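You operate a simulated robot arm through the tools that you are given. There is no shell and no other tool. Be economical: measure what you need, move in short steps, check, and stop when the job is done.

You are at the controls of a simulated robot arm. One attempt, no reset.

TASK
Take the blue wheel and put it on the red tray. Put the blue pack on the desk fifty-six away on the bench twenty-nine. Put two of the green tags from the desk fifty-six on the shelf under desk fifty-six. Put the clear jar labelled "spacers" from the desk fifty-six on the silver pouch there and the clear jar that says "rivets" on top of the white spool. Fetch the yellow pad and set it on the teal folder. Press the key seven two times. Fetch the red tag labelled "hold" from the desk fifty-six and set it in the inside of the top red drawer. Fetch the green roll from the top of the black cart and set it on the second grey shelf from the bottom. Put one of the white pouches from the desk fifty-nine on top of the black spool. Put one of the silver nuts from the desk fifty-nine on the teal block there. The order is free. Set down upright: clear jar.

Only the result counts: the job must be done as asked and must still hold three seconds after the hand-in. Knocking over, shifting, dropping, spilling or breaking anything else fails it.

THE ROBOT
A 7-joint arm with a two-finger parallel gripper on a trunk, on a base that drives. Base frame: it is fixed to the floor where the robot stands at the start and does not move with it; the origin is under the middle of the robot, x ahead of it, y to its left, z up; the surface under the hand at the start is at about z = 0.76. Readings come in m, degrees, newtons and seconds.
With the tool pointing down near the work surface it reaches from about 0.1 to 0.68 m from the robot's upright axis, wherever it stands. Its first joint turns from -143.0 to 143.0 degrees. Places, roughly: bench twenty-nine [-0.4, 2.6, 0.8]; black spool (8x8x8 cm) [-0.7, -0.8, 0.8]; blue pack [0.5, 0, 0.75]; blue wheel (8x8x4 cm) [0.7, -0.1, 0.8]; clear jar [0.75, 0.75, 0.75]; green roll (11x10x4 cm) [-1.6, 0.8, 0.8]; green tag [0.5, 0.5, 0.75]; inside of the top red drawer [-1.3, 0.9, 0.7]; key seven [1.6, 0.4, 0.8]; red tag [0.75, 0, 0.75]; red tray (20x15x3 cm) [0.8, -0.3, 0.8]; second grey shelf [-4.2, -0.6, 0.6]; shelf under desk fifty-six [1.1, 0.2, 0.3]; silver nut (3x3x2 cm) [-0.6, -0.8, 0.8]; silver pouch (9x13x2 cm) [0.9, 0.6, 0.8]; teal block (7x7x2 cm) [-0.9, -0.8, 0.8]; teal folder (24x31x2 cm) [-1.2, -0.6, 0.8]; white pouch [-0.75, -0.5, 0.75]; white spool (8x8x8 cm) [0.6, 0.2, 0.8]; yellow pad (16x7x4 cm) [1.2, 1.1, 0.6]. Payload 3 kg.
The tool frame sits at the grasp point between the pads (the TCP): z along the fingers, y along the line on which they close. The tips reach 0.03 m beyond it. Largest opening 0.11 m; finger width 0.02, thickness 0.01; the body of the gripper, 0.048 by 0.112 m, starts 0.055 m behind the TCP.
Orientation is that of the tool frame in the base frame, as a unit quaternion [w, x, y, z]. With the fingers straight down and closing along the base's y, the tool's x points along the base's -x, its y along +y and its z along -z.

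THE INTERFACE
- The arm moves only by the tool apply_moves. Its argument "moves" is a list of rows, each a list of 7 numbers: the shift along the base's x, y, z in m, then the turn, a rotation vector about the base's x, y, z in degrees, then the finger opening in m, from 0 to 0.11. In form: [[x, y, z, wx, wy, wz, fingers], ...]. A call has 1 to 12 rows; each row shifts and turns the commanded pose from where the row before left it. Rows are played at 5 a second. More than 0.05 m and 8.6 degrees between two rows, or a gripper value outside its range, and nothing of the call is played. Where a pose cannot be reached the arm comes as near as it can. A force on the tool above 40 N (or 10 N above the force at the start of the call, whichever is more), or a blocked arm, ends the call early, and 0.2 s more pass. Each finger travels about 0.108 m/s and halts on what it meets, pressing with about 38 N; the grip force reading is that of the motor and also rises with nothing between the fingers. The clock runs only during rows and for 0.2 s after the last one: add rows that do not move to give the fingers time. The reply holds the time, the measured pose of the TCP, the force on the tool along the base axes, the opening and the grip force, in the units named above and with some noise, with the torque about the TCP (base axes, N m) and any sound that the robot's microphone picked up.
- Cameras (640 x 400 px; columns grow to the right, rows downward): "scene" is now at [0.1128, -0.0305, 1.7052]; the picture's right is [-0.70, -0.72, 0.00], its down [-0.67, 0.65, -0.36] and it looks along [0.26, -0.25, -0.93] (base axes); focal length 214 px, centre (320, 200). "wrist" rides on the gripper at [0.072, 0.017, -0.103] in the tool frame; the picture's right is [-0.23, 0.97, 0.00], its down [-0.76, -0.18, -0.62] and it looks along [-0.61, -0.14, 0.78] (tool axes); focal length 222 px, centre (320, 200). There is no depth. A picture from a camera that has moved, and an enlarged one, comes with that camera's place and axes in the base frame and with its lens. The place of the scene camera against the robot may be out by one fixed shift of up to 0.025 m in any direction.
- snapshot(camera): a new picture of that camera. No time passes.
- slide_trunk(by): slides the trunk up (or, below 0, down) by that many m; the arm and the scene camera ride with it, the base frame stays. It gives what a move gives, with no picture.
- steer(legs): drives the robot by 1 to 6 legs, each [ahead, left, turn to the left] in m, m and degrees, along the robot's own axes; the way and the turn of a leg run together, so that a leg with both is an arc; at most 1.5 m and 180 degrees a leg. The arm and the cameras ride along, it lands a little off, and it stops where it bumps. It gives what a move gives.
- pan_tilt(pan, tilt): turns the head with the scene camera to pan (to the left, within 86 degrees either way) and tilt (down, from -29 to 69), counted from straight ahead of the robot. It gives what a move gives.
- zoom(camera, box): a new picture of the part [left, top, right, bottom] of that camera's present view, enlarged. No time passes.
- close_job(): hands the job in; it is judged then, once.

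Go step by step. Nothing tells you exact positions but the pictures and the camera data: compare them with the known pose of the tool, close in by small moves and look again before you grip or let go. The budget is 556 turns and 354 pictures, counting those below and the enlarged ones. Unless the task says otherwise, let go and move clear before handing in, and close with one line.

The tools are called by a JSON object that holds its "name" and its "arguments". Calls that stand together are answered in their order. apply_moves: Moves the arm, as the interface text tells. Its arguments: {"type":"object","properties":{"moves":{"type":"array","items":{"type":"array","items":{"type":"number"}}}},"required":["moves"]} The other tools are called the same way: slide_trunk (by) slides the trunk up or down; steer (legs) drives the base; pan_tilt (pan, tilt) turns the head that bears the scene camera; snapshot (camera) takes a picture; zoom (camera, box) takes an enlarged picture of a part of a camera's view; close_job () hands the job in.

At the start:

```text
time: 0.0
ee_pos: [0.5998, 0.1326, 1.0583]
tcp_rot: [0.0, 0.001, 1.0, 0.0]
ft_force: [-0.1, 0.4, -0.3]
wrist_torque: [-0.01, -0.02, -0.01]
finger_gap: 0.1099
finger_force: 0.1
trunk travel left (down, up): [-0.837, 0.053]
robot x, y, heading: [0.0031, 0.0006, -0.1]
head pan, tilt: [-44.3, 68.8]
```

scene: 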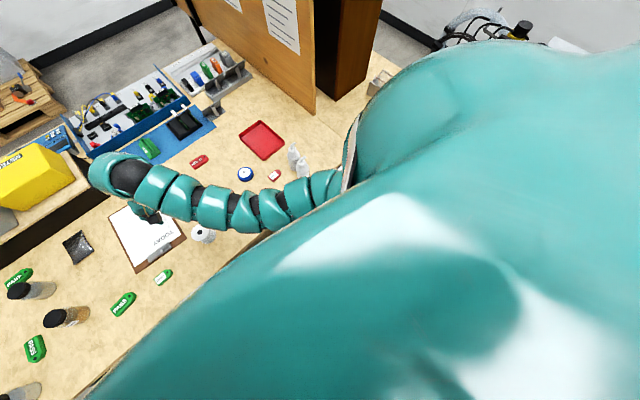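
wrist: 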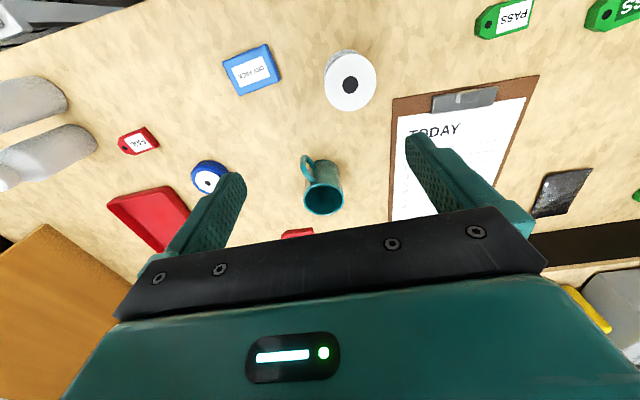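

I see the desk ahead with the wheel, tray, pack, tags and spool; first I look around with the head to map everything.

{"name": "pan_tilt", "arguments": {"pan": 0, "tilt": 40}}

{"name": "snapshot", "arguments": {"camera": "scene"}}

{"name": "pan_tilt", "arguments": {"pan": 60, "tilt": 40}}

{"name": "snapshot", "arguments": {"camera": "scene"}}

{"name": "pan_tilt", "arguments": {"pan": -70, "tilt": 40}}

{"name": "snapshot", "arguments": {"camera": "scene"}}

```text
time: 1.1
ee_pos: [0.5981, 0.1349, 1.0586]
tcp_rot: [0.0, 0.0, 1.0, 0.0]
ft_force: [-1.0, -1.4, 0.4]
wrist_torque: [0.01, -0.01, -0.04]
finger_gap: 0.1099
finger_force: 0.0
trunk travel left (down, up): [-0.837, 0.053]
robot x, y, heading: [-0.0033, 0.0021, 0.0]
head pan, tilt: [0.0, 40.0]
```

```text
351 pictures are left
camera scene: at [0.1578, 0.0085, 1.7413], right [0.0, -1.0, 0.0], down [-0.64, 0.0, -0.77], along [0.77, 0.0, -0.64], focal length 214 px, centre (320, 200)
```

scene: 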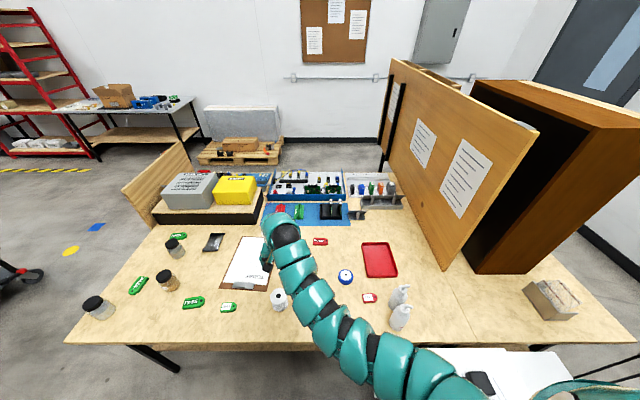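

```text
time: 2.4
ee_pos: [0.5986, 0.1329, 1.0584]
tcp_rot: [0.0, 0.001, 1.0, 0.0]
ft_force: [0.6, -0.3, -0.6]
wrist_torque: [-0.01, -0.03, 0.02]
finger_gap: 0.1102
finger_force: 0.1
trunk travel left (down, up): [-0.837, 0.053]
robot x, y, heading: [0.0015, 0.0012, -0.0]
head pan, tilt: [60.0, 40.0]
```

```text
350 pictures are left
camera scene: at [0.1154, 0.0821, 1.7413], right [0.87, -0.5, 0.0], down [-0.32, -0.56, -0.77], along [0.38, 0.66, -0.64], focal length 214 px, centre (320, 200)
```

scene: 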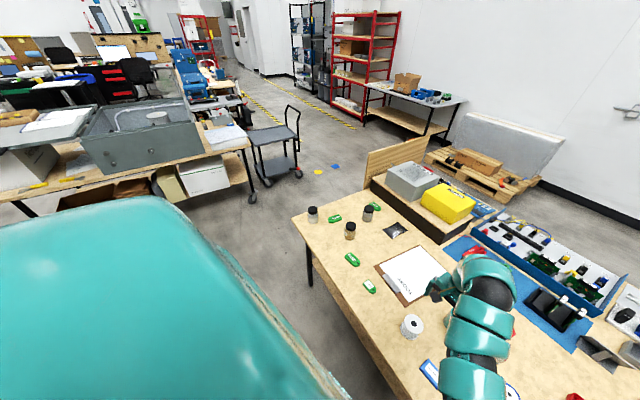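

```text
time: 4.5
ee_pos: [0.5984, 0.1325, 1.0575]
tcp_rot: [-0.001, 0.0, 1.0, 0.0]
ft_force: [1.2, 0.4, 0.4]
wrist_torque: [0.04, -0.02, 0.0]
finger_gap: 0.1098
finger_force: 0.1
trunk travel left (down, up): [-0.837, 0.053]
robot x, y, heading: [0.0035, -0.0014, -0.2]
head pan, tilt: [-70.0, 40.0]
```

```text
349 pictures are left
camera scene: at [0.1019, -0.0713, 1.7413], right [-0.94, -0.34, 0.0], down [-0.22, 0.6, -0.77], along [0.26, -0.72, -0.64], focal length 214 px, centre (320, 200)
```

scene: 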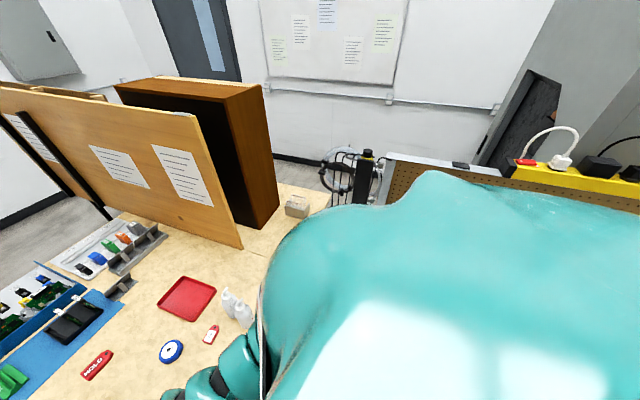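

Desk 56 layout is clear. I zoom to read the labels on jars and tags and to see the keypad.

{"name": "pan_tilt", "arguments": {"pan": 35, "tilt": 40}}

{"name": "zoom", "arguments": {"camera": "scene", "box": [150, 180, 350, 400]}}

{"name": "zoom", "arguments": {"camera": "scene", "box": [250, 100, 450, 225]}}

{"name": "snapshot", "arguments": {"camera": "wrist"}}

```text
time: 6.3
ee_pos: [0.5994, 0.1341, 1.0586]
tcp_rot: [0.0, 0.0, 1.0, 0.0]
ft_force: [0.4, 0.0, -1.1]
wrist_torque: [-0.01, 0.0, -0.01]
finger_gap: 0.1099
finger_force: 0.1
trunk travel left (down, up): [-0.837, 0.053]
robot x, y, heading: [-0.0007, 0.0003, 0.0]
head pan, tilt: [35.0, 40.0]
```

```text
1.82 times, centred on (250, 290) of scene
camera zoom: at [0.1425, 0.0573, 1.7413], right [0.57, -0.82, 0.0], down [-0.53, -0.37, -0.77], along [0.63, 0.44, -0.64], focal length 390 px, centre (447, 36)
```

zoom: 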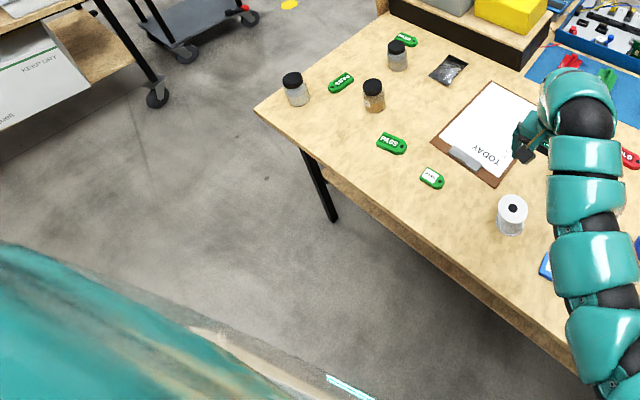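

```text
3.20 times, centred on (350, 162) of scene
camera zoom: at [0.1425, 0.0573, 1.7413], right [0.57, -0.82, 0.0], down [-0.53, -0.37, -0.77], along [0.63, 0.44, -0.64], focal length 686 px, centre (224, 320)
```

zoom: 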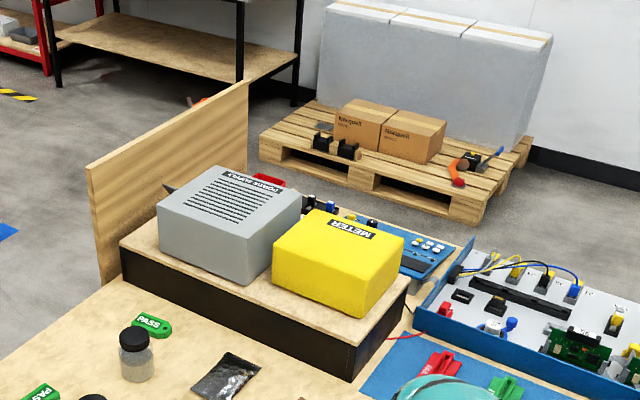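

```text
346 pictures are left
camera wrist: at [0.5267, 0.1501, 1.1637], right [0.23, 0.97, 0.0], down [0.76, -0.18, 0.62], along [0.61, -0.14, -0.78], focal length 222 px, centre (320, 200)
```

wrist: 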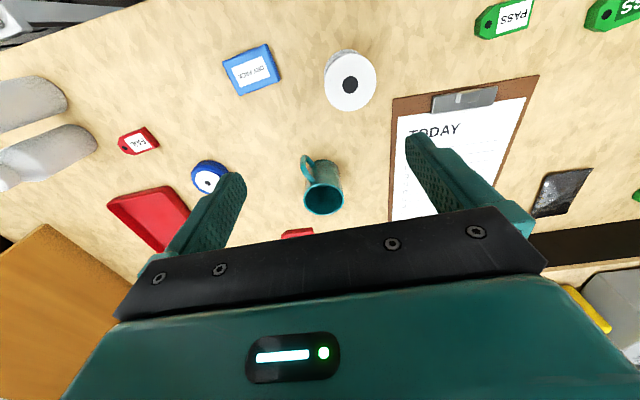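

The wheel is at about [0.706, -0.109]; the red tag near the mug reads HOLD. I move above the wheel.

{"name": "apply_moves", "arguments": {"moves": [[0.018, -0.0405, -0.01, 0, 0, 0, 0.11], [0.018, -0.0405, -0.01, 0, 0, 0, 0.11], [0.018, -0.0405, -0.01, 0, 0, 0, 0.11], [0.018, -0.0405, -0.01, 0, 0, 0, 0.11], [0.018, -0.0405, -0.01, 0, 0, 0, 0.11], [0.018, -0.0405, -0.01, 0, 0, 0, 0.11], [0, 0, -0.04, 0, 0, 0, 0.11], [0, 0, -0.04, 0, 0, 0, 0.11]]}}

{"name": "snapshot", "arguments": {"camera": "wrist"}}

```text
time: 8.2
ee_pos: [0.7087, -0.1096, 0.9171]
tcp_rot: [-0.001, 0.0, 1.0, 0.0]
ft_force: [0.7, -0.3, -0.3]
wrist_torque: [0.01, 0.01, -0.04]
finger_gap: 0.1098
finger_force: 0.1
trunk travel left (down, up): [-0.837, 0.053]
robot x, y, heading: [0.0021, 0.0008, -0.1]
head pan, tilt: [35.0, 40.0]
```

```text
345 pictures are left
camera wrist: at [0.6355, -0.0935, 1.022], right [0.23, 0.97, 0.0], down [0.76, -0.18, 0.62], along [0.61, -0.14, -0.78], focal length 222 px, centre (320, 200)
```

wrist: 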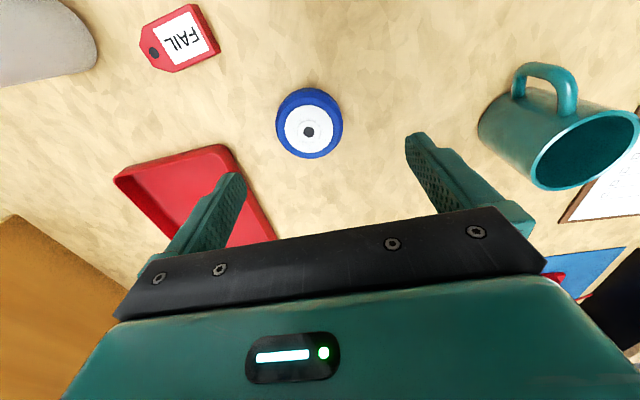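

{"name": "apply_moves", "arguments": {"moves": [[0.009, -0.014, -0.03, 0, 0, 0, 0.11], [0, 0, -0.03, 0, 0, 0, 0.11], [0, 0, -0.03, 0, 0, 0, 0.11], [0, 0, -0.03, 0, 0, 0, 0.11], [0, 0, 0, 0, 0, 0, 0.11]]}}

{"name": "snapshot", "arguments": {"camera": "wrist"}}

```text
time: 9.3
ee_pos: [0.7144, -0.1231, 0.8191]
tcp_rot: [0.001, 0.001, 1.0, 0.0]
ft_force: [-0.1, -0.6, -0.6]
wrist_torque: [-0.01, -0.03, -0.02]
finger_gap: 0.1102
finger_force: 0.1
out of reach, approached as far as the arm can: row 4
trunk travel left (down, up): [-0.837, 0.053]
robot x, y, heading: [-0.0016, 0.0008, 0.1]
head pan, tilt: [35.0, 40.0]
```

```text
344 pictures are left
camera wrist: at [0.6418, -0.1071, 0.9242], right [0.23, 0.97, 0.0], down [0.76, -0.18, 0.62], along [0.61, -0.14, -0.78], focal length 222 px, centre (320, 200)
```

wrist: 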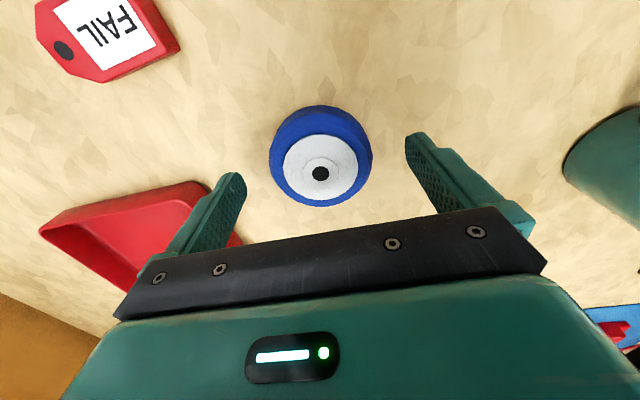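

The wheel is just out of reach; I raise and drive a bit closer.

{"name": "apply_moves", "arguments": {"moves": [[0, 0, 0.045, 0, 0, 0, 0.11], [0, 0, 0.045, 0, 0, 0, 0.11]]}}

{"name": "pan_tilt", "arguments": {"pan": 60, "tilt": 69}}

{"name": "snapshot", "arguments": {"camera": "scene"}}

```text
time: 9.9
ee_pos: [0.7149, -0.1268, 0.9131]
tcp_rot: [0.0, 0.001, 1.0, 0.0]
ft_force: [-0.6, -0.6, 0.1]
wrist_torque: [0.02, -0.05, 0.02]
finger_gap: 0.1101
finger_force: 0.0
trunk travel left (down, up): [-0.837, 0.053]
robot x, y, heading: [-0.0008, -0.002, 0.1]
head pan, tilt: [35.0, 40.0]
```

```text
time: 10.9
ee_pos: [0.7143, -0.1254, 0.9114]
tcp_rot: [-0.001, 0.0, 1.0, 0.001]
ft_force: [0.0, 0.7, -0.2]
wrist_torque: [0.02, -0.02, -0.01]
finger_gap: 0.1101
finger_force: 0.1
trunk travel left (down, up): [-0.837, 0.053]
robot x, y, heading: [-0.0003, -0.0001, -0.1]
head pan, tilt: [60.0, 68.8]
```

```text
343 pictures are left
camera scene: at [0.1008, 0.0568, 1.7053], right [0.87, -0.5, 0.0], down [-0.47, -0.81, -0.36], along [0.18, 0.31, -0.93], focal length 214 px, centre (320, 200)
```

scene: 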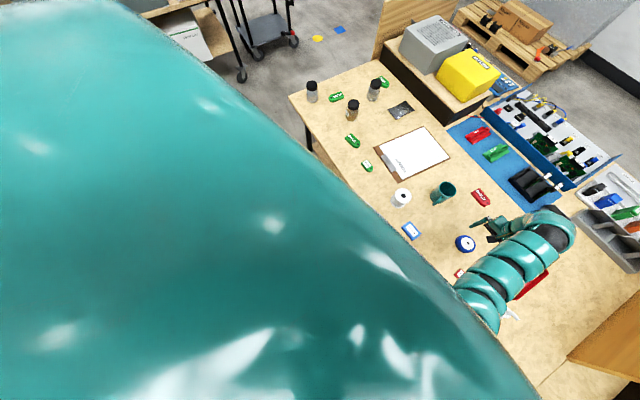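

{"name": "steer", "arguments": {"legs": [[0.08, 0, 0]]}}

{"name": "snapshot", "arguments": {"camera": "wrist"}}

```text
time: 11.9
ee_pos: [0.7954, -0.1246, 0.91]
tcp_rot: [-0.001, -0.001, 1.0, 0.0]
ft_force: [0.3, 0.6, -0.3]
wrist_torque: [0.03, 0.01, 0.0]
finger_gap: 0.11
finger_force: 0.0
trunk travel left (down, up): [-0.837, 0.053]
robot x, y, heading: [0.0814, 0.0005, -0.3]
head pan, tilt: [60.0, 68.8]
```

```text
342 pictures are left
camera wrist: at [0.7226, -0.1076, 1.0164], right [0.23, 0.97, 0.0], down [0.76, -0.18, 0.62], along [0.61, -0.14, -0.78], focal length 222 px, centre (320, 200)
```

wrist: 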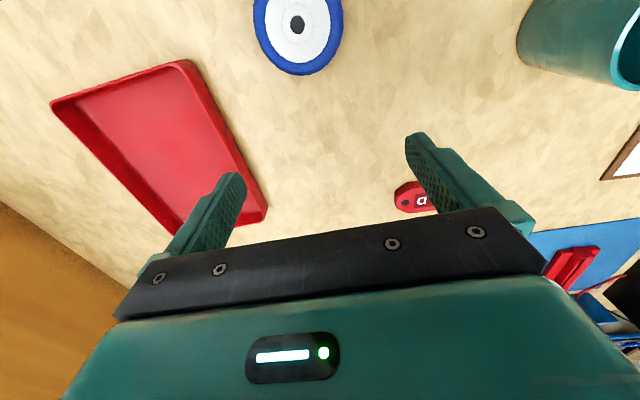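

{"name": "apply_moves", "arguments": {"moves": [[-0.0375, 0, 0, 0, 0, 0, 0.11], [-0.0375, 0, 0, 0, 0, 0, 0.11], [0, 0, -0.04, 0, 0, 0, 0.11], [0, 0, -0.04, 0, 0, 0, 0.11], [0, 0, -0.035, 0, 0, 0, 0.11], [0, 0, 0, 0, 0, 0, 0.11]]}}

{"name": "snapshot", "arguments": {"camera": "wrist"}}

```text
time: 13.3
ee_pos: [0.7192, -0.123, 0.7972]
tcp_rot: [0.0, 0.0, 1.0, 0.0]
ft_force: [0.3, -0.1, 0.0]
wrist_torque: [0.0, 0.03, 0.02]
finger_gap: 0.1097
finger_force: 0.0
trunk travel left (down, up): [-0.837, 0.053]
robot x, y, heading: [0.0805, -0.0024, -0.2]
head pan, tilt: [60.0, 68.8]
```

```text
341 pictures are left
camera wrist: at [0.6464, -0.1067, 0.902], right [0.23, 0.97, 0.0], down [0.76, -0.18, 0.62], along [0.61, -0.14, -0.78], focal length 222 px, centre (320, 200)
```

wrist: 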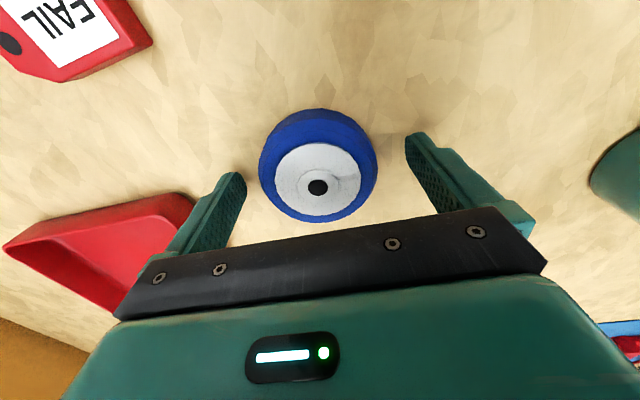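

{"name": "apply_moves", "arguments": {"moves": [[0, 0, 0, 0, 0, 0, 0.06], [0, 0, 0, 0, 0, 0, 0.06], [0, 0, 0, 0, 0, 0, 0.06], [0, 0, 0, 0, 0, 0, 0.06]]}}

```text
time: 14.3
ee_pos: [0.7178, -0.1229, 0.796]
tcp_rot: [0.0, -0.001, 1.0, 0.0]
ft_force: [-0.2, -0.5, -1.3]
wrist_torque: [-0.03, -0.03, 0.0]
finger_gap: 0.0727
finger_force: 38.1
trunk travel left (down, up): [-0.837, 0.053]
robot x, y, heading: [0.0846, 0.0021, -0.0]
head pan, tilt: [60.0, 68.8]
```

{"name": "apply_moves", "arguments": {"moves": [[0, 0, 0.04, 0, 0, 0, 0.06], [0, 0, 0.04, 0, 0, 0, 0.06], [0, 0, 0.04, 0, 0, 0, 0.06]]}}

{"name": "steer", "arguments": {"legs": [[0.06, 0, 0]]}}

{"name": "pan_tilt", "arguments": {"pan": 0, "tilt": 69}}

{"name": "snapshot", "arguments": {"camera": "scene"}}

{"name": "pan_tilt", "arguments": {"pan": -30, "tilt": 60}}

{"name": "snapshot", "arguments": {"camera": "scene"}}

```text
time: 15.1
ee_pos: [0.7208, -0.122, 0.9166]
tcp_rot: [0.0, -0.001, 1.0, 0.001]
ft_force: [0.4, -0.1, 0.6]
wrist_torque: [0.03, 0.01, 0.02]
finger_gap: 0.0599
finger_force: 0.1
trunk travel left (down, up): [-0.837, 0.053]
robot x, y, heading: [0.0785, -0.0011, 0.4]
head pan, tilt: [60.0, 68.8]
```

```text
time: 16.1
ee_pos: [0.7817, -0.123, 0.915]
tcp_rot: [-0.001, 0.0, 1.0, 0.0]
ft_force: [-0.1, 0.6, 0.2]
wrist_torque: [-0.02, 0.03, -0.03]
finger_gap: 0.0601
finger_force: 0.1
trunk travel left (down, up): [-0.837, 0.053]
robot x, y, heading: [0.1406, -0.0015, -0.1]
head pan, tilt: [60.0, 68.8]
```

```text
time: 17.4
ee_pos: [0.781, -0.1236, 0.9161]
tcp_rot: [0.0, -0.001, 1.0, 0.0]
ft_force: [-0.2, -0.9, 0.9]
wrist_torque: [0.03, -0.02, 0.01]
finger_gap: 0.0601
finger_force: 0.2
trunk travel left (down, up): [-0.837, 0.053]
robot x, y, heading: [0.1403, 0.0017, 0.3]
head pan, tilt: [0.0, 68.8]
```

```text
340 pictures are left
camera scene: at [0.2688, 0.0089, 1.7052], right [0.0, -1.0, 0.0], down [-0.93, 0.0, -0.36], along [0.36, 0.0, -0.93], focal length 214 px, centre (320, 200)
```

scene: 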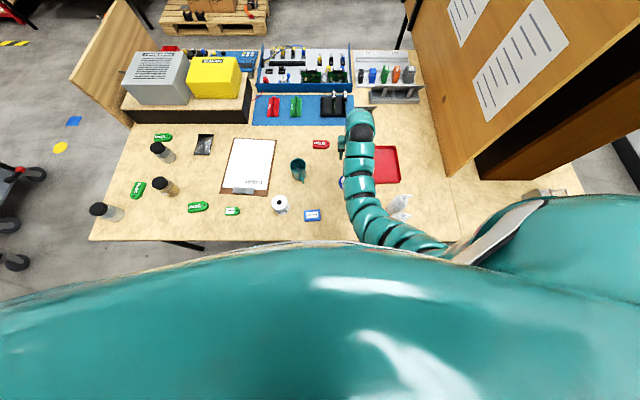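

```text
time: 18.4
ee_pos: [0.782, -0.1227, 0.9171]
tcp_rot: [0.0, -0.001, 1.0, 0.001]
ft_force: [0.1, 1.4, -0.6]
wrist_torque: [0.01, 0.01, 0.0]
finger_gap: 0.0602
finger_force: 0.0
trunk travel left (down, up): [-0.837, 0.053]
robot x, y, heading: [0.1385, 0.0002, 0.1]
head pan, tilt: [-30.0, 60.0]
```

```text
339 pictures are left
camera scene: at [0.2706, -0.0244, 1.7146], right [-0.5, -0.87, 0.0], down [-0.75, 0.43, -0.5], along [0.43, -0.25, -0.87], focal length 214 px, centre (320, 200)
```

scene: 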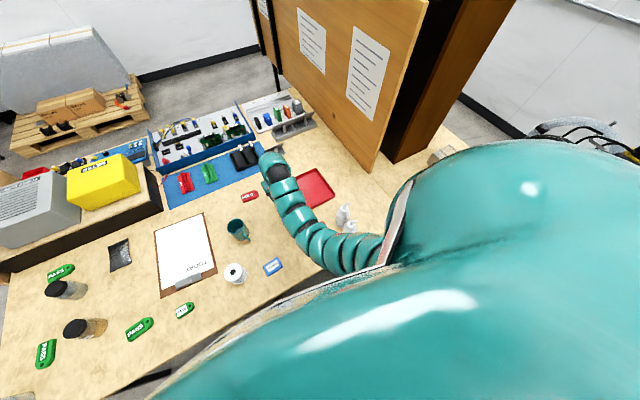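

The gripper slipped off the wheel; check where it is.

{"name": "snapshot", "arguments": {"camera": "wrist"}}

```text
338 pictures are left
camera wrist: at [0.7085, -0.1065, 1.0215], right [0.23, 0.97, 0.0], down [0.76, -0.18, 0.62], along [0.61, -0.14, -0.78], focal length 222 px, centre (320, 200)
```

wrist: 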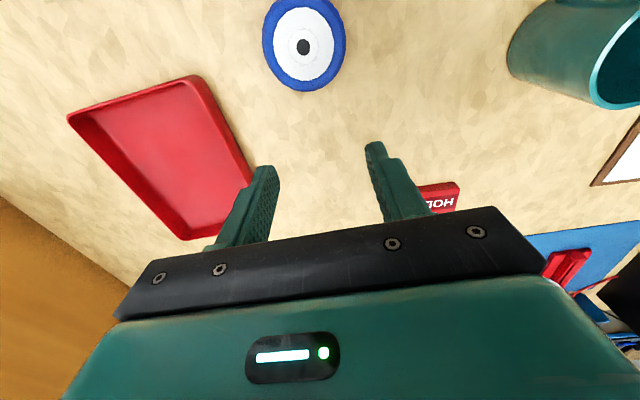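

{"name": "apply_moves", "arguments": {"moves": [[-0.03, 0, 0, 0, 0, 0, 0.11], [-0.031, 0, 0, 0, 0, 0, 0.11], [0, 0, -0.04, 0, 0, 0, 0.11], [0, 0, -0.04, 0, 0, 0, 0.11], [0, 0, -0.035, 0, 0, 0, 0.11], [0, 0, -0.005, 0, 0, 0, 0.11], [0, 0, -0.003, 0, 0, 0, 0.11], [0, 0, -0.003, 0, 0, 0, 0.11], [0, 0, -0.003, 0, 0, 0, 0.11]]}}

```text
time: 20.4
ee_pos: [0.7199, -0.1233, 0.7889]
tcp_rot: [0.002, 0.0, 1.0, 0.0]
ft_force: [-6.1, -2.3, 28.0]
wrist_torque: [-0.51, 0.5, -0.39]
finger_gap: 0.1099
finger_force: 0.0
trunk travel left (down, up): [-0.837, 0.053]
robot x, y, heading: [0.1368, 0.0009, -0.2]
head pan, tilt: [-30.0, 60.0]
```

{"name": "apply_moves", "arguments": {"moves": [[0, 0, 0.003, 0, 0, 0, 0.11], [0, 0, 0, 0, 0, 0, 0.04], [0, 0, 0, 0, 0, 0, 0.0], [0, 0, 0, 0, 0, 0, 0.0], [0, 0, 0, 0, 0, 0, 0.0], [0, 0, 0.01, 0, 0, 0, 0.0], [0, 0, 0.01, 0, 0, 0, 0.0]]}}

{"name": "snapshot", "arguments": {"camera": "wrist"}}

```text
time: 22.0
ee_pos: [0.7193, -0.1234, 0.8096]
tcp_rot: [-0.001, 0.0, 1.0, 0.0]
ft_force: [0.7, 0.7, -1.2]
wrist_torque: [0.02, 0.02, 0.01]
finger_gap: 0.0732
finger_force: 38.1
trunk travel left (down, up): [-0.837, 0.053]
robot x, y, heading: [0.1387, -0.0015, -0.0]
head pan, tilt: [-30.0, 60.0]
```

```text
337 pictures are left
camera wrist: at [0.6472, -0.1067, 0.9148], right [0.23, 0.97, 0.0], down [0.76, -0.18, 0.62], along [0.61, -0.14, -0.78], focal length 222 px, centre (320, 200)
```

wrist: 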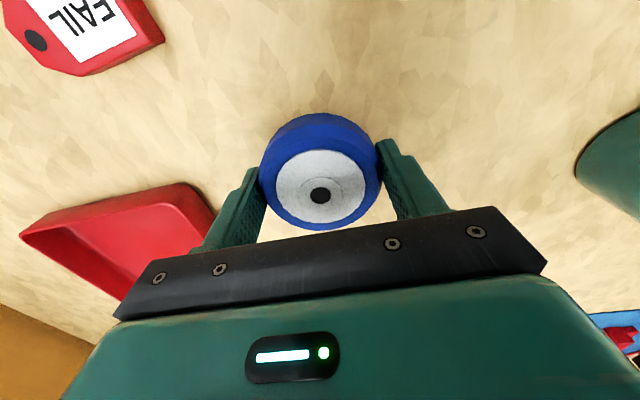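

{"name": "apply_moves", "arguments": {"moves": [[0, 0, 0.02, 0, 0, 0, 0.0], [0, 0, 0.02, 0, 0, 0, 0.0], [0, 0, 0.02, 0, 0, 0, 0.0], [0, 0, 0.02, 0, 0, 0, 0.0]]}}

{"name": "snapshot", "arguments": {"camera": "wrist"}}

```text
time: 23.0
ee_pos: [0.72, -0.1234, 0.8919]
tcp_rot: [0.0, -0.001, 1.0, 0.0]
ft_force: [-1.2, -0.1, -0.6]
wrist_torque: [0.01, -0.02, -0.02]
finger_gap: 0.0729
finger_force: 37.8
trunk travel left (down, up): [-0.837, 0.053]
robot x, y, heading: [0.1397, 0.003, -0.1]
head pan, tilt: [-30.0, 60.0]
```

```text
336 pictures are left
camera wrist: at [0.6473, -0.1063, 0.9958], right [0.23, 0.97, 0.0], down [0.76, -0.18, 0.62], along [0.61, -0.14, -0.78], focal length 222 px, centre (320, 200)
```

wrist: 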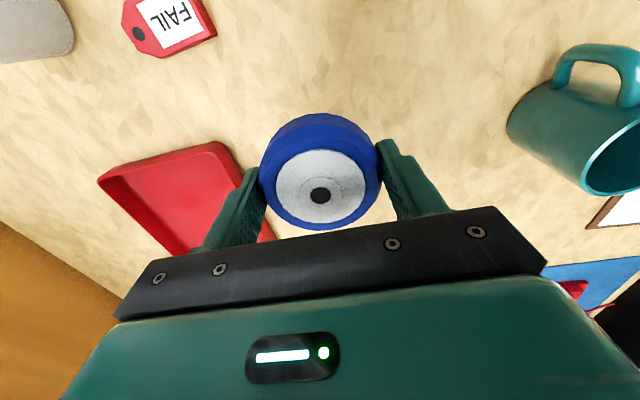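

Wheel is held now. Move it over the tray.

{"name": "apply_moves", "arguments": {"moves": [[0.014, -0.0355, 0, 0, 0, 0, 0], [0.014, -0.0355, 0, 0, 0, 0, 0], [0.014, -0.0355, 0, 0, 0, 0, 0], [0.014, -0.0355, 0, 0, 0, 0, 0], [0.014, -0.0355, 0, 0, 0, 0, 0], [0, 0, -0.03, 0, 0, 0, 0]]}}

{"name": "snapshot", "arguments": {"camera": "wrist"}}

```text
time: 24.4
ee_pos: [0.7919, -0.3004, 0.8591]
tcp_rot: [-0.001, 0.0, 1.0, 0.001]
ft_force: [0.4, 0.2, -0.8]
wrist_torque: [-0.01, 0.0, 0.01]
finger_gap: 0.0732
finger_force: 38.0
trunk travel left (down, up): [-0.837, 0.053]
robot x, y, heading: [0.1362, 0.0031, 0.1]
head pan, tilt: [-30.0, 60.0]
```

```text
335 pictures are left
camera wrist: at [0.7194, -0.2834, 0.9656], right [0.23, 0.97, 0.0], down [0.76, -0.18, 0.62], along [0.61, -0.14, -0.78], focal length 222 px, centre (320, 200)
```

wrist: 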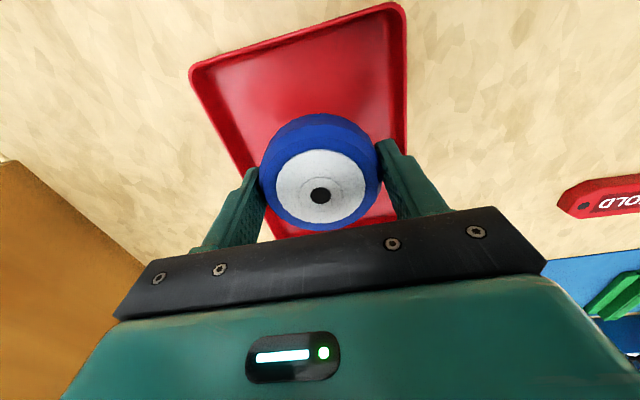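

{"name": "apply_moves", "arguments": {"moves": [[0, 0, -0.03, 0, 0, 0, 0], [0, 0, -0.02, 0, 0, 0, 0], [0, 0, -0.006, 0, 0, 0, 0], [0, 0, -0.003, 0, 0, 0, 0], [0, 0, -0.003, 0, 0, 0, 0]]}}

{"name": "snapshot", "arguments": {"camera": "wrist"}}

```text
time: 25.6
ee_pos: [0.7903, -0.3003, 0.7982]
tcp_rot: [0.0, 0.0, 1.0, 0.0]
ft_force: [-0.2, 0.5, -1.2]
wrist_torque: [0.03, -0.03, 0.02]
finger_gap: 0.0731
finger_force: 37.9
trunk travel left (down, up): [-0.837, 0.053]
robot x, y, heading: [0.1396, 0.0016, -0.2]
head pan, tilt: [-30.0, 60.0]
```

```text
334 pictures are left
camera wrist: at [0.7179, -0.2841, 0.9031], right [0.23, 0.97, 0.0], down [0.76, -0.18, 0.62], along [0.61, -0.14, -0.78], focal length 222 px, centre (320, 200)
```

wrist: 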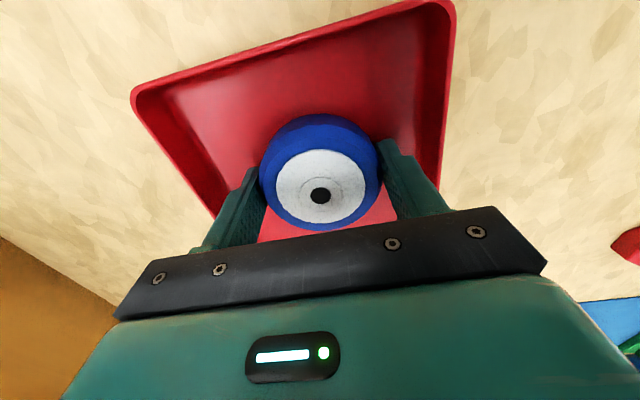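

{"name": "apply_moves", "arguments": {"moves": [[0, 0, -0.003, 0, 0, 0, 0], [0, 0, -0.002, 0, 0, 0, 0], [0, 0, 0, 0, 0, 0, 0]]}}

```text
time: 26.4
ee_pos: [0.7894, -0.3011, 0.794]
tcp_rot: [0.0, -0.001, 1.0, 0.001]
ft_force: [-3.1, 0.4, 5.2]
wrist_torque: [0.04, 0.05, 0.04]
finger_gap: 0.0728
finger_force: 37.8
trunk travel left (down, up): [-0.837, 0.053]
robot x, y, heading: [0.1432, -0.0029, 0.2]
head pan, tilt: [-30.0, 60.0]
```

Contact with the tray floor; release and rise.

{"name": "apply_moves", "arguments": {"moves": [[0, 0, 0, 0, 0, 0, 0.09], [0, 0, 0, 0, 0, 0, 0.09], [0, 0, 0.03, 0, 0, 0, 0.09], [0, 0, 0.04, 0, 0, 0, 0.09], [0, 0, 0.04, 0, 0, 0, 0.11]]}}

{"name": "snapshot", "arguments": {"camera": "wrist"}}

```text
time: 27.6
ee_pos: [0.7903, -0.2994, 0.9061]
tcp_rot: [0.0, 0.001, 1.0, -0.001]
ft_force: [-0.6, 0.0, 0.3]
wrist_torque: [-0.02, 0.03, 0.0]
finger_gap: 0.1102
finger_force: 0.1
trunk travel left (down, up): [-0.837, 0.053]
robot x, y, heading: [0.1385, 0.0025, -0.0]
head pan, tilt: [-30.0, 60.0]
```

```text
333 pictures are left
camera wrist: at [0.7178, -0.2826, 1.0108], right [0.23, 0.97, 0.0], down [0.76, -0.18, 0.62], along [0.61, -0.14, -0.78], focal length 222 px, centre (320, 200)
```

wrist: 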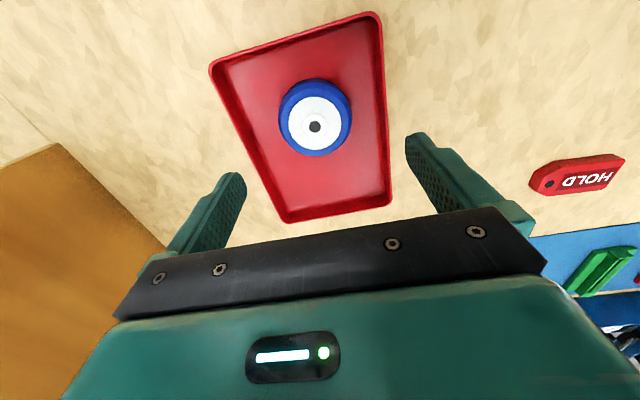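

The wheel sits in the tray. Next the jars: I raise the arm and drive left along the desk.

{"name": "apply_moves", "arguments": {"moves": [[-0.03, 0.02, 0.03, 0, 0, 0, 0.11], [-0.03, 0.02, 0.03, 0, 0, 0, 0.11], [-0.03, 0.02, 0.03, 0, 0, 0, 0.11], [-0.03, 0.03, 0.02, 0, 0, 0, 0.11], [-0.03, 0.03, 0.02, 0, 0, 0, 0.11], [-0.03, 0.03, 0, 0, 0, 0, 0.11]]}}

{"name": "steer", "arguments": {"legs": [[0, 0.5, 0]]}}

{"name": "pan_tilt", "arguments": {"pan": 0, "tilt": 50}}

{"name": "snapshot", "arguments": {"camera": "scene"}}

{"name": "snapshot", "arguments": {"camera": "wrist"}}

```text
time: 29.0
ee_pos: [0.6085, -0.1486, 1.0321]
tcp_rot: [0.0, 0.0, 1.0, -0.001]
ft_force: [-0.6, 0.0, 0.1]
wrist_torque: [0.0, -0.01, 0.01]
finger_gap: 0.1101
finger_force: 0.0
trunk travel left (down, up): [-0.837, 0.053]
robot x, y, heading: [0.1359, 0.0002, 0.1]
head pan, tilt: [-30.0, 60.0]
```

```text
time: 31.9
ee_pos: [0.6092, 0.3466, 1.0326]
tcp_rot: [0.0, -0.005, 1.0, 0.0]
ft_force: [0.4, 0.4, 0.3]
wrist_torque: [0.01, -0.01, 0.0]
finger_gap: 0.1099
finger_force: 0.0
trunk travel left (down, up): [-0.837, 0.053]
robot x, y, heading: [0.1342, 0.4871, 1.0]
head pan, tilt: [-30.0, 60.0]
```

```text
time: 32.8
ee_pos: [0.6081, 0.3454, 1.0327]
tcp_rot: [0.0, -0.005, 1.0, 0.0]
ft_force: [0.1, -0.3, -0.5]
wrist_torque: [0.0, 0.04, -0.01]
finger_gap: 0.1101
finger_force: 0.2
trunk travel left (down, up): [-0.837, 0.053]
robot x, y, heading: [0.1349, 0.4907, 0.7]
head pan, tilt: [0.0, 50.0]
```

```text
332 pictures are left
camera scene: at [0.2866, 0.5004, 1.7271], right [0.01, -1.0, 0.0], down [-0.77, -0.01, -0.64], along [0.64, 0.01, -0.77], focal length 214 px, centre (320, 200)
```

scene: 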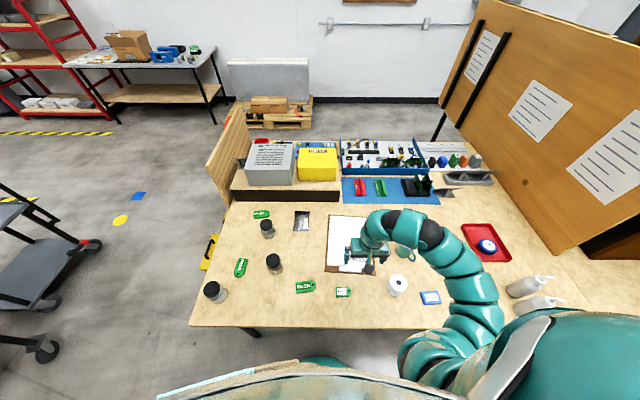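

```text
331 pictures are left
camera wrist: at [0.5351, 0.3609, 1.1378], right [0.22, 0.98, 0.0], down [0.76, -0.17, 0.62], along [0.61, -0.13, -0.78], focal length 222 px, centre (320, 200)
```

wrist: 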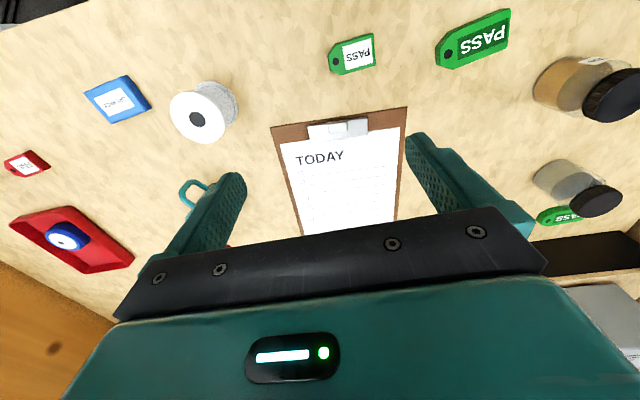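

{"name": "zoom", "arguments": {"camera": "scene", "box": [190, 195, 350, 310]}}

{"name": "zoom", "arguments": {"camera": "wrist", "box": [500, 30, 640, 240]}}

```text
3.48 times, centred on (270, 252) of scene
camera zoom: at [0.2866, 0.5004, 1.7271], right [0.01, -1.0, 0.0], down [-0.77, -0.01, -0.64], along [0.64, 0.01, -0.77], focal length 746 px, centre (494, 17)
```

zoom: 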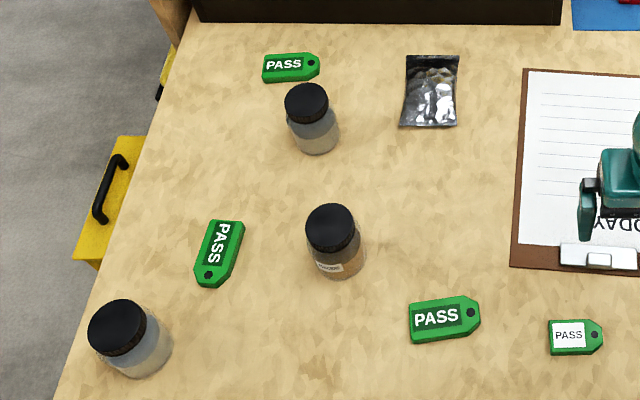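

```text
1.90 times, centred on (570, 135) of wrist
camera zoom: at [0.5351, 0.3609, 1.1378], right [0.22, 0.98, 0.0], down [0.76, -0.17, 0.62], along [0.61, -0.13, -0.78], focal length 423 px, centre (-156, 324)
```

zoom: 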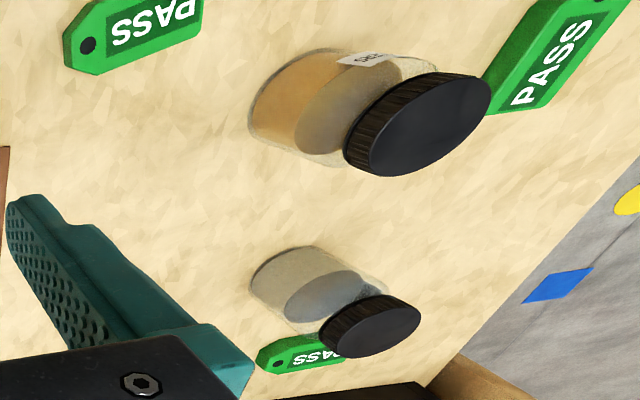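

{"name": "apply_moves", "arguments": {"moves": [[0, 0.045, 0, 0, 0, 0, 0.11], [0, 0.045, 0, 0, 0, 0, 0.11], [0, 0.045, 0, 0, 0, 0, 0.11], [0, 0.045, 0, 0, 0, 0, 0.11], [0, 0.045, 0, 0, 0, 0, 0.11], [0, 0.045, 0, 0, 0, 0, 0.11], [0, 0.045, 0, 0, 0, 0, 0.11], [-0.02, 0.03, 0, 0, 0, 0, 0.11]]}}

{"name": "snapshot", "arguments": {"camera": "wrist"}}

```text
time: 34.6
ee_pos: [0.5835, 0.6912, 1.0223]
tcp_rot: [-0.001, -0.005, 1.0, 0.001]
ft_force: [-0.8, -0.9, 0.2]
wrist_torque: [0.0, 0.01, -0.01]
finger_gap: 0.1099
finger_force: 0.1
out of reach, approached as far as the arm can: row 4, 6
trunk travel left (down, up): [-0.837, 0.053]
robot x, y, heading: [0.138, 0.4906, 0.7]
head pan, tilt: [0.0, 50.0]
```

```text
328 pictures are left
camera wrist: at [0.5114, 0.7071, 1.1284], right [0.22, 0.98, 0.0], down [0.76, -0.17, 0.62], along [0.61, -0.14, -0.78], focal length 222 px, centre (320, 200)
```

wrist: 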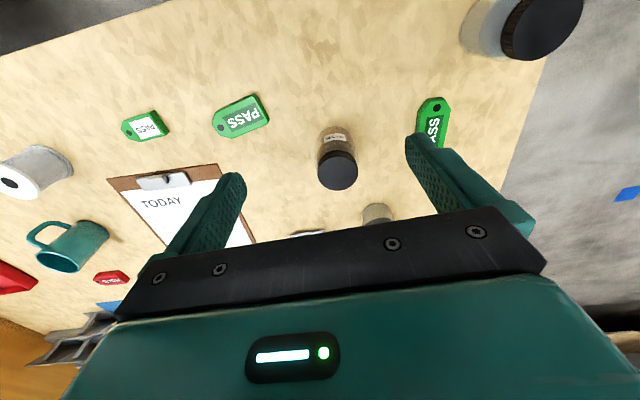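

{"name": "zoom", "arguments": {"camera": "wrist", "box": [310, 120, 370, 160]}}

{"name": "zoom", "arguments": {"camera": "wrist", "box": [440, 0, 600, 100]}}

```text
10.00 times, centred on (340, 140) of wrist
camera zoom: at [0.5114, 0.7071, 1.1284], right [0.22, 0.98, 0.0], down [0.76, -0.17, 0.62], along [0.61, -0.14, -0.78], focal length 2221 px, centre (120, 800)
```

zoom: 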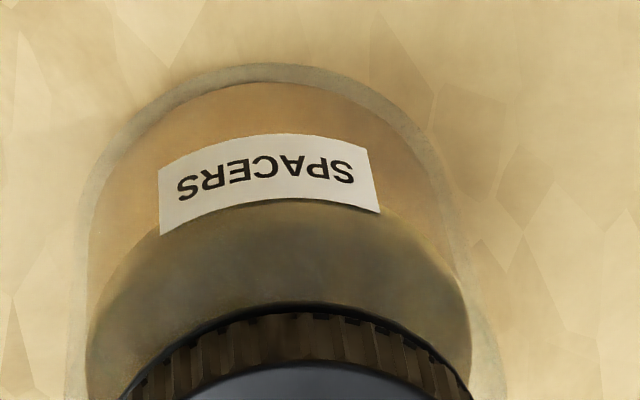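

```text
4.00 times, centred on (520, 50) of wrist
camera zoom: at [0.5114, 0.7071, 1.1284], right [0.22, 0.98, 0.0], down [0.76, -0.17, 0.62], along [0.61, -0.14, -0.78], focal length 888 px, centre (-480, 800)
```

zoom: 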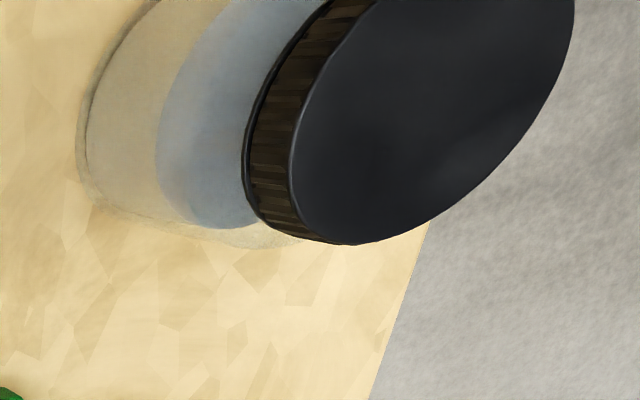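

The middle jar is "SPACERS"; the pouch is at about [0.935, 0.605], beyond present reach. I raise the hand and lower the trunk to gain reach.

{"name": "apply_moves", "arguments": {"moves": [[-0.02, -0.02, 0.04, 0, 0, 0, 0.11], [-0.02, -0.02, 0.04, 0, 0, 0, 0.11], [-0.02, -0.02, 0.04, 0, 0, 0, 0.11], [0, 0, 0.04, 0, 0, 0, 0.11]]}}

{"name": "slide_trunk", "arguments": {"by": -0.25}}

{"name": "snapshot", "arguments": {"camera": "scene"}}

{"name": "snapshot", "arguments": {"camera": "wrist"}}

```text
time: 35.6
ee_pos: [0.5845, 0.6906, 1.0285]
tcp_rot: [0.0, -0.005, 1.0, 0.002]
ft_force: [-0.4, -0.2, 0.2]
wrist_torque: [0.01, 0.03, 0.0]
finger_gap: 0.1101
finger_force: 0.0
out of reach, approached as far as the arm can: row 1, 2, 3, 4
trunk travel left (down, up): [-0.837, 0.053]
robot x, y, heading: [0.1374, 0.4871, 0.6]
head pan, tilt: [0.0, 50.0]
```

```text
time: 37.9
ee_pos: [0.5857, 0.6916, 0.7903]
tcp_rot: [0.001, -0.005, 1.0, 0.003]
ft_force: [-2.3, -2.1, 13.0]
wrist_torque: [-0.94, 0.21, -0.34]
finger_gap: 0.1101
finger_force: 0.1
trunk travel left (down, up): [-0.598, 0.292]
robot x, y, heading: [0.1349, 0.4941, 0.7]
head pan, tilt: [0.0, 50.0]
stopped: the force on the tool passed its limit at 57 N (the readings are from after the stop); the commanded pose is now the measured one
```

```text
325 pictures are left
camera scene: at [0.286, 0.5005, 1.4882], right [0.01, -1.0, 0.0], down [-0.77, -0.01, -0.64], along [0.64, 0.01, -0.77], focal length 214 px, centre (320, 200)
```

scene: 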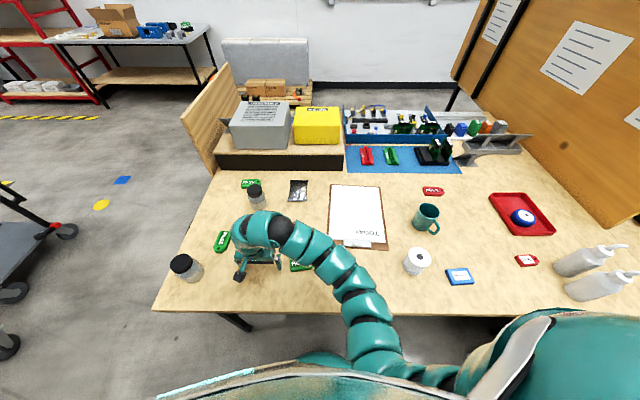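

```text
324 pictures are left
camera wrist: at [0.5118, 0.7067, 0.8954], right [0.22, 0.98, 0.01], down [0.76, -0.17, 0.62], along [0.61, -0.13, -0.78], focal length 222 px, centre (320, 200)
```

wrist: 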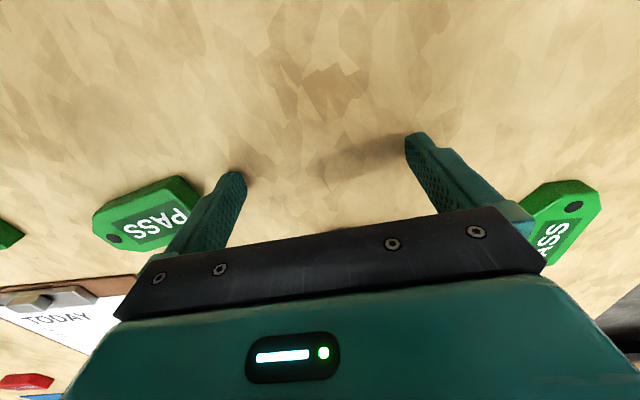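

I was careless to run those together; only the table was touched. I raise the hand now.

{"name": "apply_moves", "arguments": {"moves": [[0, 0, 0.03, 0, 0, 0, 0.11], [0, 0, 0.04, 0, 0, 0, 0.11], [-0.03, 0, 0.03, 0, 0, 0, 0.11], [-0.03, 0, 0.03, 0, 0, 0, 0.11], [-0.03, 0, 0.03, 0, 0, 0, 0.11]]}}

{"name": "snapshot", "arguments": {"camera": "wrist"}}

```text
time: 39.1
ee_pos: [0.585, 0.6916, 0.7916]
tcp_rot: [0.001, -0.005, 1.0, 0.002]
ft_force: [-0.6, -1.5, 13.9]
wrist_torque: [-0.82, 0.13, -0.01]
finger_gap: 0.1101
finger_force: 0.0
out of reach, approached as far as the arm can: row 1, 2, 3, 4, 5
trunk travel left (down, up): [-0.598, 0.292]
robot x, y, heading: [0.1352, 0.4891, 0.6]
head pan, tilt: [0.0, 50.0]
```

```text
323 pictures are left
camera wrist: at [0.5116, 0.7065, 0.8954], right [0.22, 0.98, 0.01], down [0.76, -0.17, 0.62], along [0.61, -0.13, -0.78], focal length 222 px, centre (320, 200)
```

wrist: 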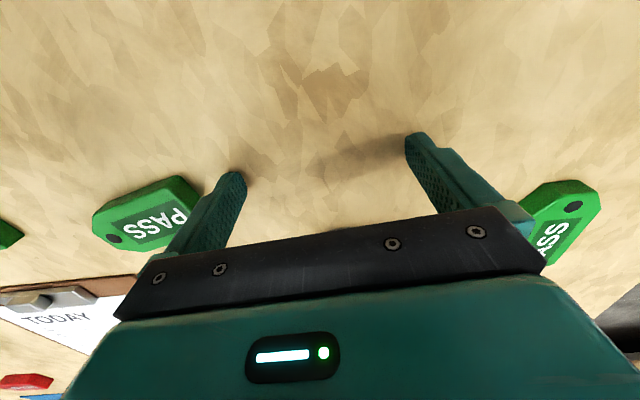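

{"name": "slide_trunk", "arguments": {"by": 0.05}}

{"name": "apply_moves", "arguments": {"moves": [[0, -0.02, 0, 0, 0, 0, 0.11], [0, -0.03, 0, 0, 0, 0, 0.11]]}}

```text
time: 40.0
ee_pos: [0.5844, 0.6918, 0.8402]
tcp_rot: [0.001, -0.004, 1.0, 0.003]
ft_force: [-0.3, 0.1, -0.3]
wrist_torque: [0.0, 0.04, -0.02]
finger_gap: 0.1098
finger_force: 0.1
trunk travel left (down, up): [-0.648, 0.242]
robot x, y, heading: [0.1386, 0.4884, 0.8]
head pan, tilt: [0.0, 50.0]
```

```text
time: 40.6
ee_pos: [0.579, 0.6451, 0.8361]
tcp_rot: [0.002, -0.006, 1.0, 0.005]
ft_force: [-0.2, -0.4, -0.1]
wrist_torque: [-0.01, -0.01, 0.03]
finger_gap: 0.1099
finger_force: 0.0
out of reach, approached as far as the arm can: row 2
trunk travel left (down, up): [-0.648, 0.242]
robot x, y, heading: [0.1358, 0.4928, 0.7]
head pan, tilt: [0.0, 50.0]
```

{"name": "apply_moves", "arguments": {"moves": [[0, -0.02, 0, 0, 0, 8, 0.11], [0, 0, 0, 0, 0, 8, 0.11], [0, 0, 0.02, 0, 0, 8, 0.11], [0, 0, 0.03, 0, 0, 0, 0.11], [0, 0, 0.03, 0, 0, 0, 0.11]]}}

{"name": "snapshot", "arguments": {"camera": "scene"}}

```text
time: 41.8
ee_pos: [0.5751, 0.6248, 0.8389]
tcp_rot: [0.002, -0.214, 0.977, 0.008]
ft_force: [0.1, 0.0, -0.6]
wrist_torque: [0.02, -0.03, 0.0]
finger_gap: 0.11
finger_force: 0.0
out of reach, approached as far as the arm can: row 3, 4, 5
trunk travel left (down, up): [-0.648, 0.242]
robot x, y, heading: [0.1394, 0.4919, 0.7]
head pan, tilt: [0.0, 50.0]
```

```text
322 pictures are left
camera scene: at [0.2866, 0.5005, 1.5382], right [0.01, -1.0, 0.0], down [-0.77, -0.01, -0.64], along [0.64, 0.01, -0.77], focal length 214 px, centre (320, 200)
```

scene: 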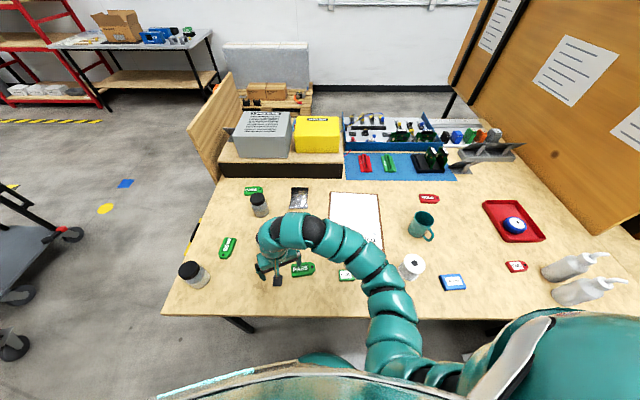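

{"name": "apply_moves", "arguments": {"moves": [[0, -0.04, 0, 0, 0, 0, 0.11], [0, -0.04, 0, 0, 0, 0, 0.11], [0, -0.04, 0.0, 0, 0, 0, 0.11], [0, -0.04, 0.0, 0, 0, 0, 0.11], [0, 0, 0.04, 0, 0, 0, 0.11], [0, 0, 0.04, 0, 0, 0, 0.11]]}}

```text
time: 43.2
ee_pos: [0.5641, 0.451, 0.8927]
tcp_rot: [0.005, -0.205, 0.979, 0.018]
ft_force: [-0.2, 0.0, 0.8]
wrist_torque: [-0.02, 0.01, -0.03]
finger_gap: 0.1102
finger_force: 0.0
out of reach, approached as far as the arm can: row 5, 6
trunk travel left (down, up): [-0.648, 0.242]
robot x, y, heading: [0.1367, 0.4942, 0.7]
head pan, tilt: [0.0, 50.0]
```

{"name": "apply_moves", "arguments": {"moves": [[0.04, 0.0, 0, 0, 0, -8, 0.11], [0.045, 0, 0, 0, 0, -8, 0.11], [0.045, 0, 0, 0, 0, -8, 0.11], [0.045, 0, 0, 0, 0, 0, 0.11], [0.045, 0, 0, 0, 0, 0, 0.11], [0.045, 0, 0, 0, 0, 0, 0.11], [0.045, 0, 0, 0, 0, 0, 0.11]]}}

```text
time: 44.8
ee_pos: [0.5743, 0.5105, 0.8887]
tcp_rot: [0.014, -0.127, 0.991, 0.029]
ft_force: [-0.1, 0.3, -0.4]
wrist_torque: [0.0, 0.0, -0.01]
finger_gap: 0.1103
finger_force: 0.0
out of reach, approached as far as the arm can: row 1, 2, 3, 4, 5, 6, 7
trunk travel left (down, up): [-0.648, 0.242]
robot x, y, heading: [0.1341, 0.4922, 0.6]
head pan, tilt: [0.0, 50.0]
```

{"name": "slide_trunk", "arguments": {"by": 0.15}}

{"name": "apply_moves", "arguments": {"moves": [[0.04, 0.0, -0.03, 0, 0, 0, 0.11], [0.04, 0, -0.03, 0, 0, 0, 0.11], [0.04, 0, 0, 0, 0, 0, 0.11], [0.04, 0, 0, 0, 0, 0, 0.11], [0.04, 0, 0, 0, 0, 0, 0.11]]}}

{"name": "snapshot", "arguments": {"camera": "scene"}}

```text
time: 46.5
ee_pos: [0.5722, 0.5101, 1.0384]
tcp_rot: [0.014, -0.127, 0.991, 0.029]
ft_force: [-1.1, 0.1, -0.3]
wrist_torque: [0.01, 0.01, 0.02]
finger_gap: 0.1099
finger_force: 0.2
trunk travel left (down, up): [-0.798, 0.092]
robot x, y, heading: [0.1359, 0.4874, 0.5]
head pan, tilt: [0.0, 50.0]
```

```text
time: 47.7
ee_pos: [0.7739, 0.509, 0.9766]
tcp_rot: [0.014, -0.127, 0.991, 0.029]
ft_force: [0.7, 0.0, 0.5]
wrist_torque: [-0.01, 0.06, 0.0]
finger_gap: 0.1097
finger_force: 0.0
trunk travel left (down, up): [-0.798, 0.092]
robot x, y, heading: [0.1367, 0.49, 0.7]
head pan, tilt: [0.0, 50.0]
```

```text
321 pictures are left
camera scene: at [0.2878, 0.5014, 1.6881], right [0.01, -1.0, 0.0], down [-0.77, -0.01, -0.64], along [0.64, 0.01, -0.77], focal length 214 px, centre (320, 200)
```

scene: 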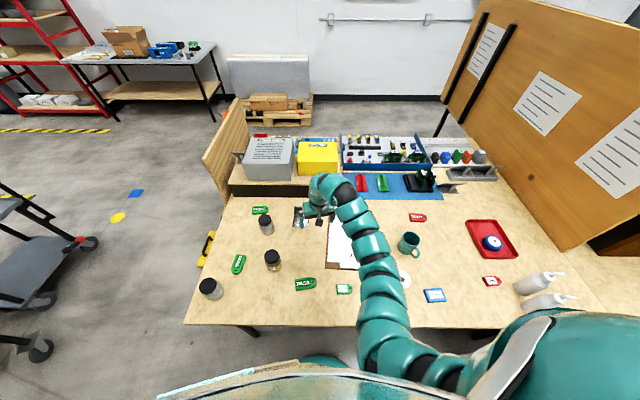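

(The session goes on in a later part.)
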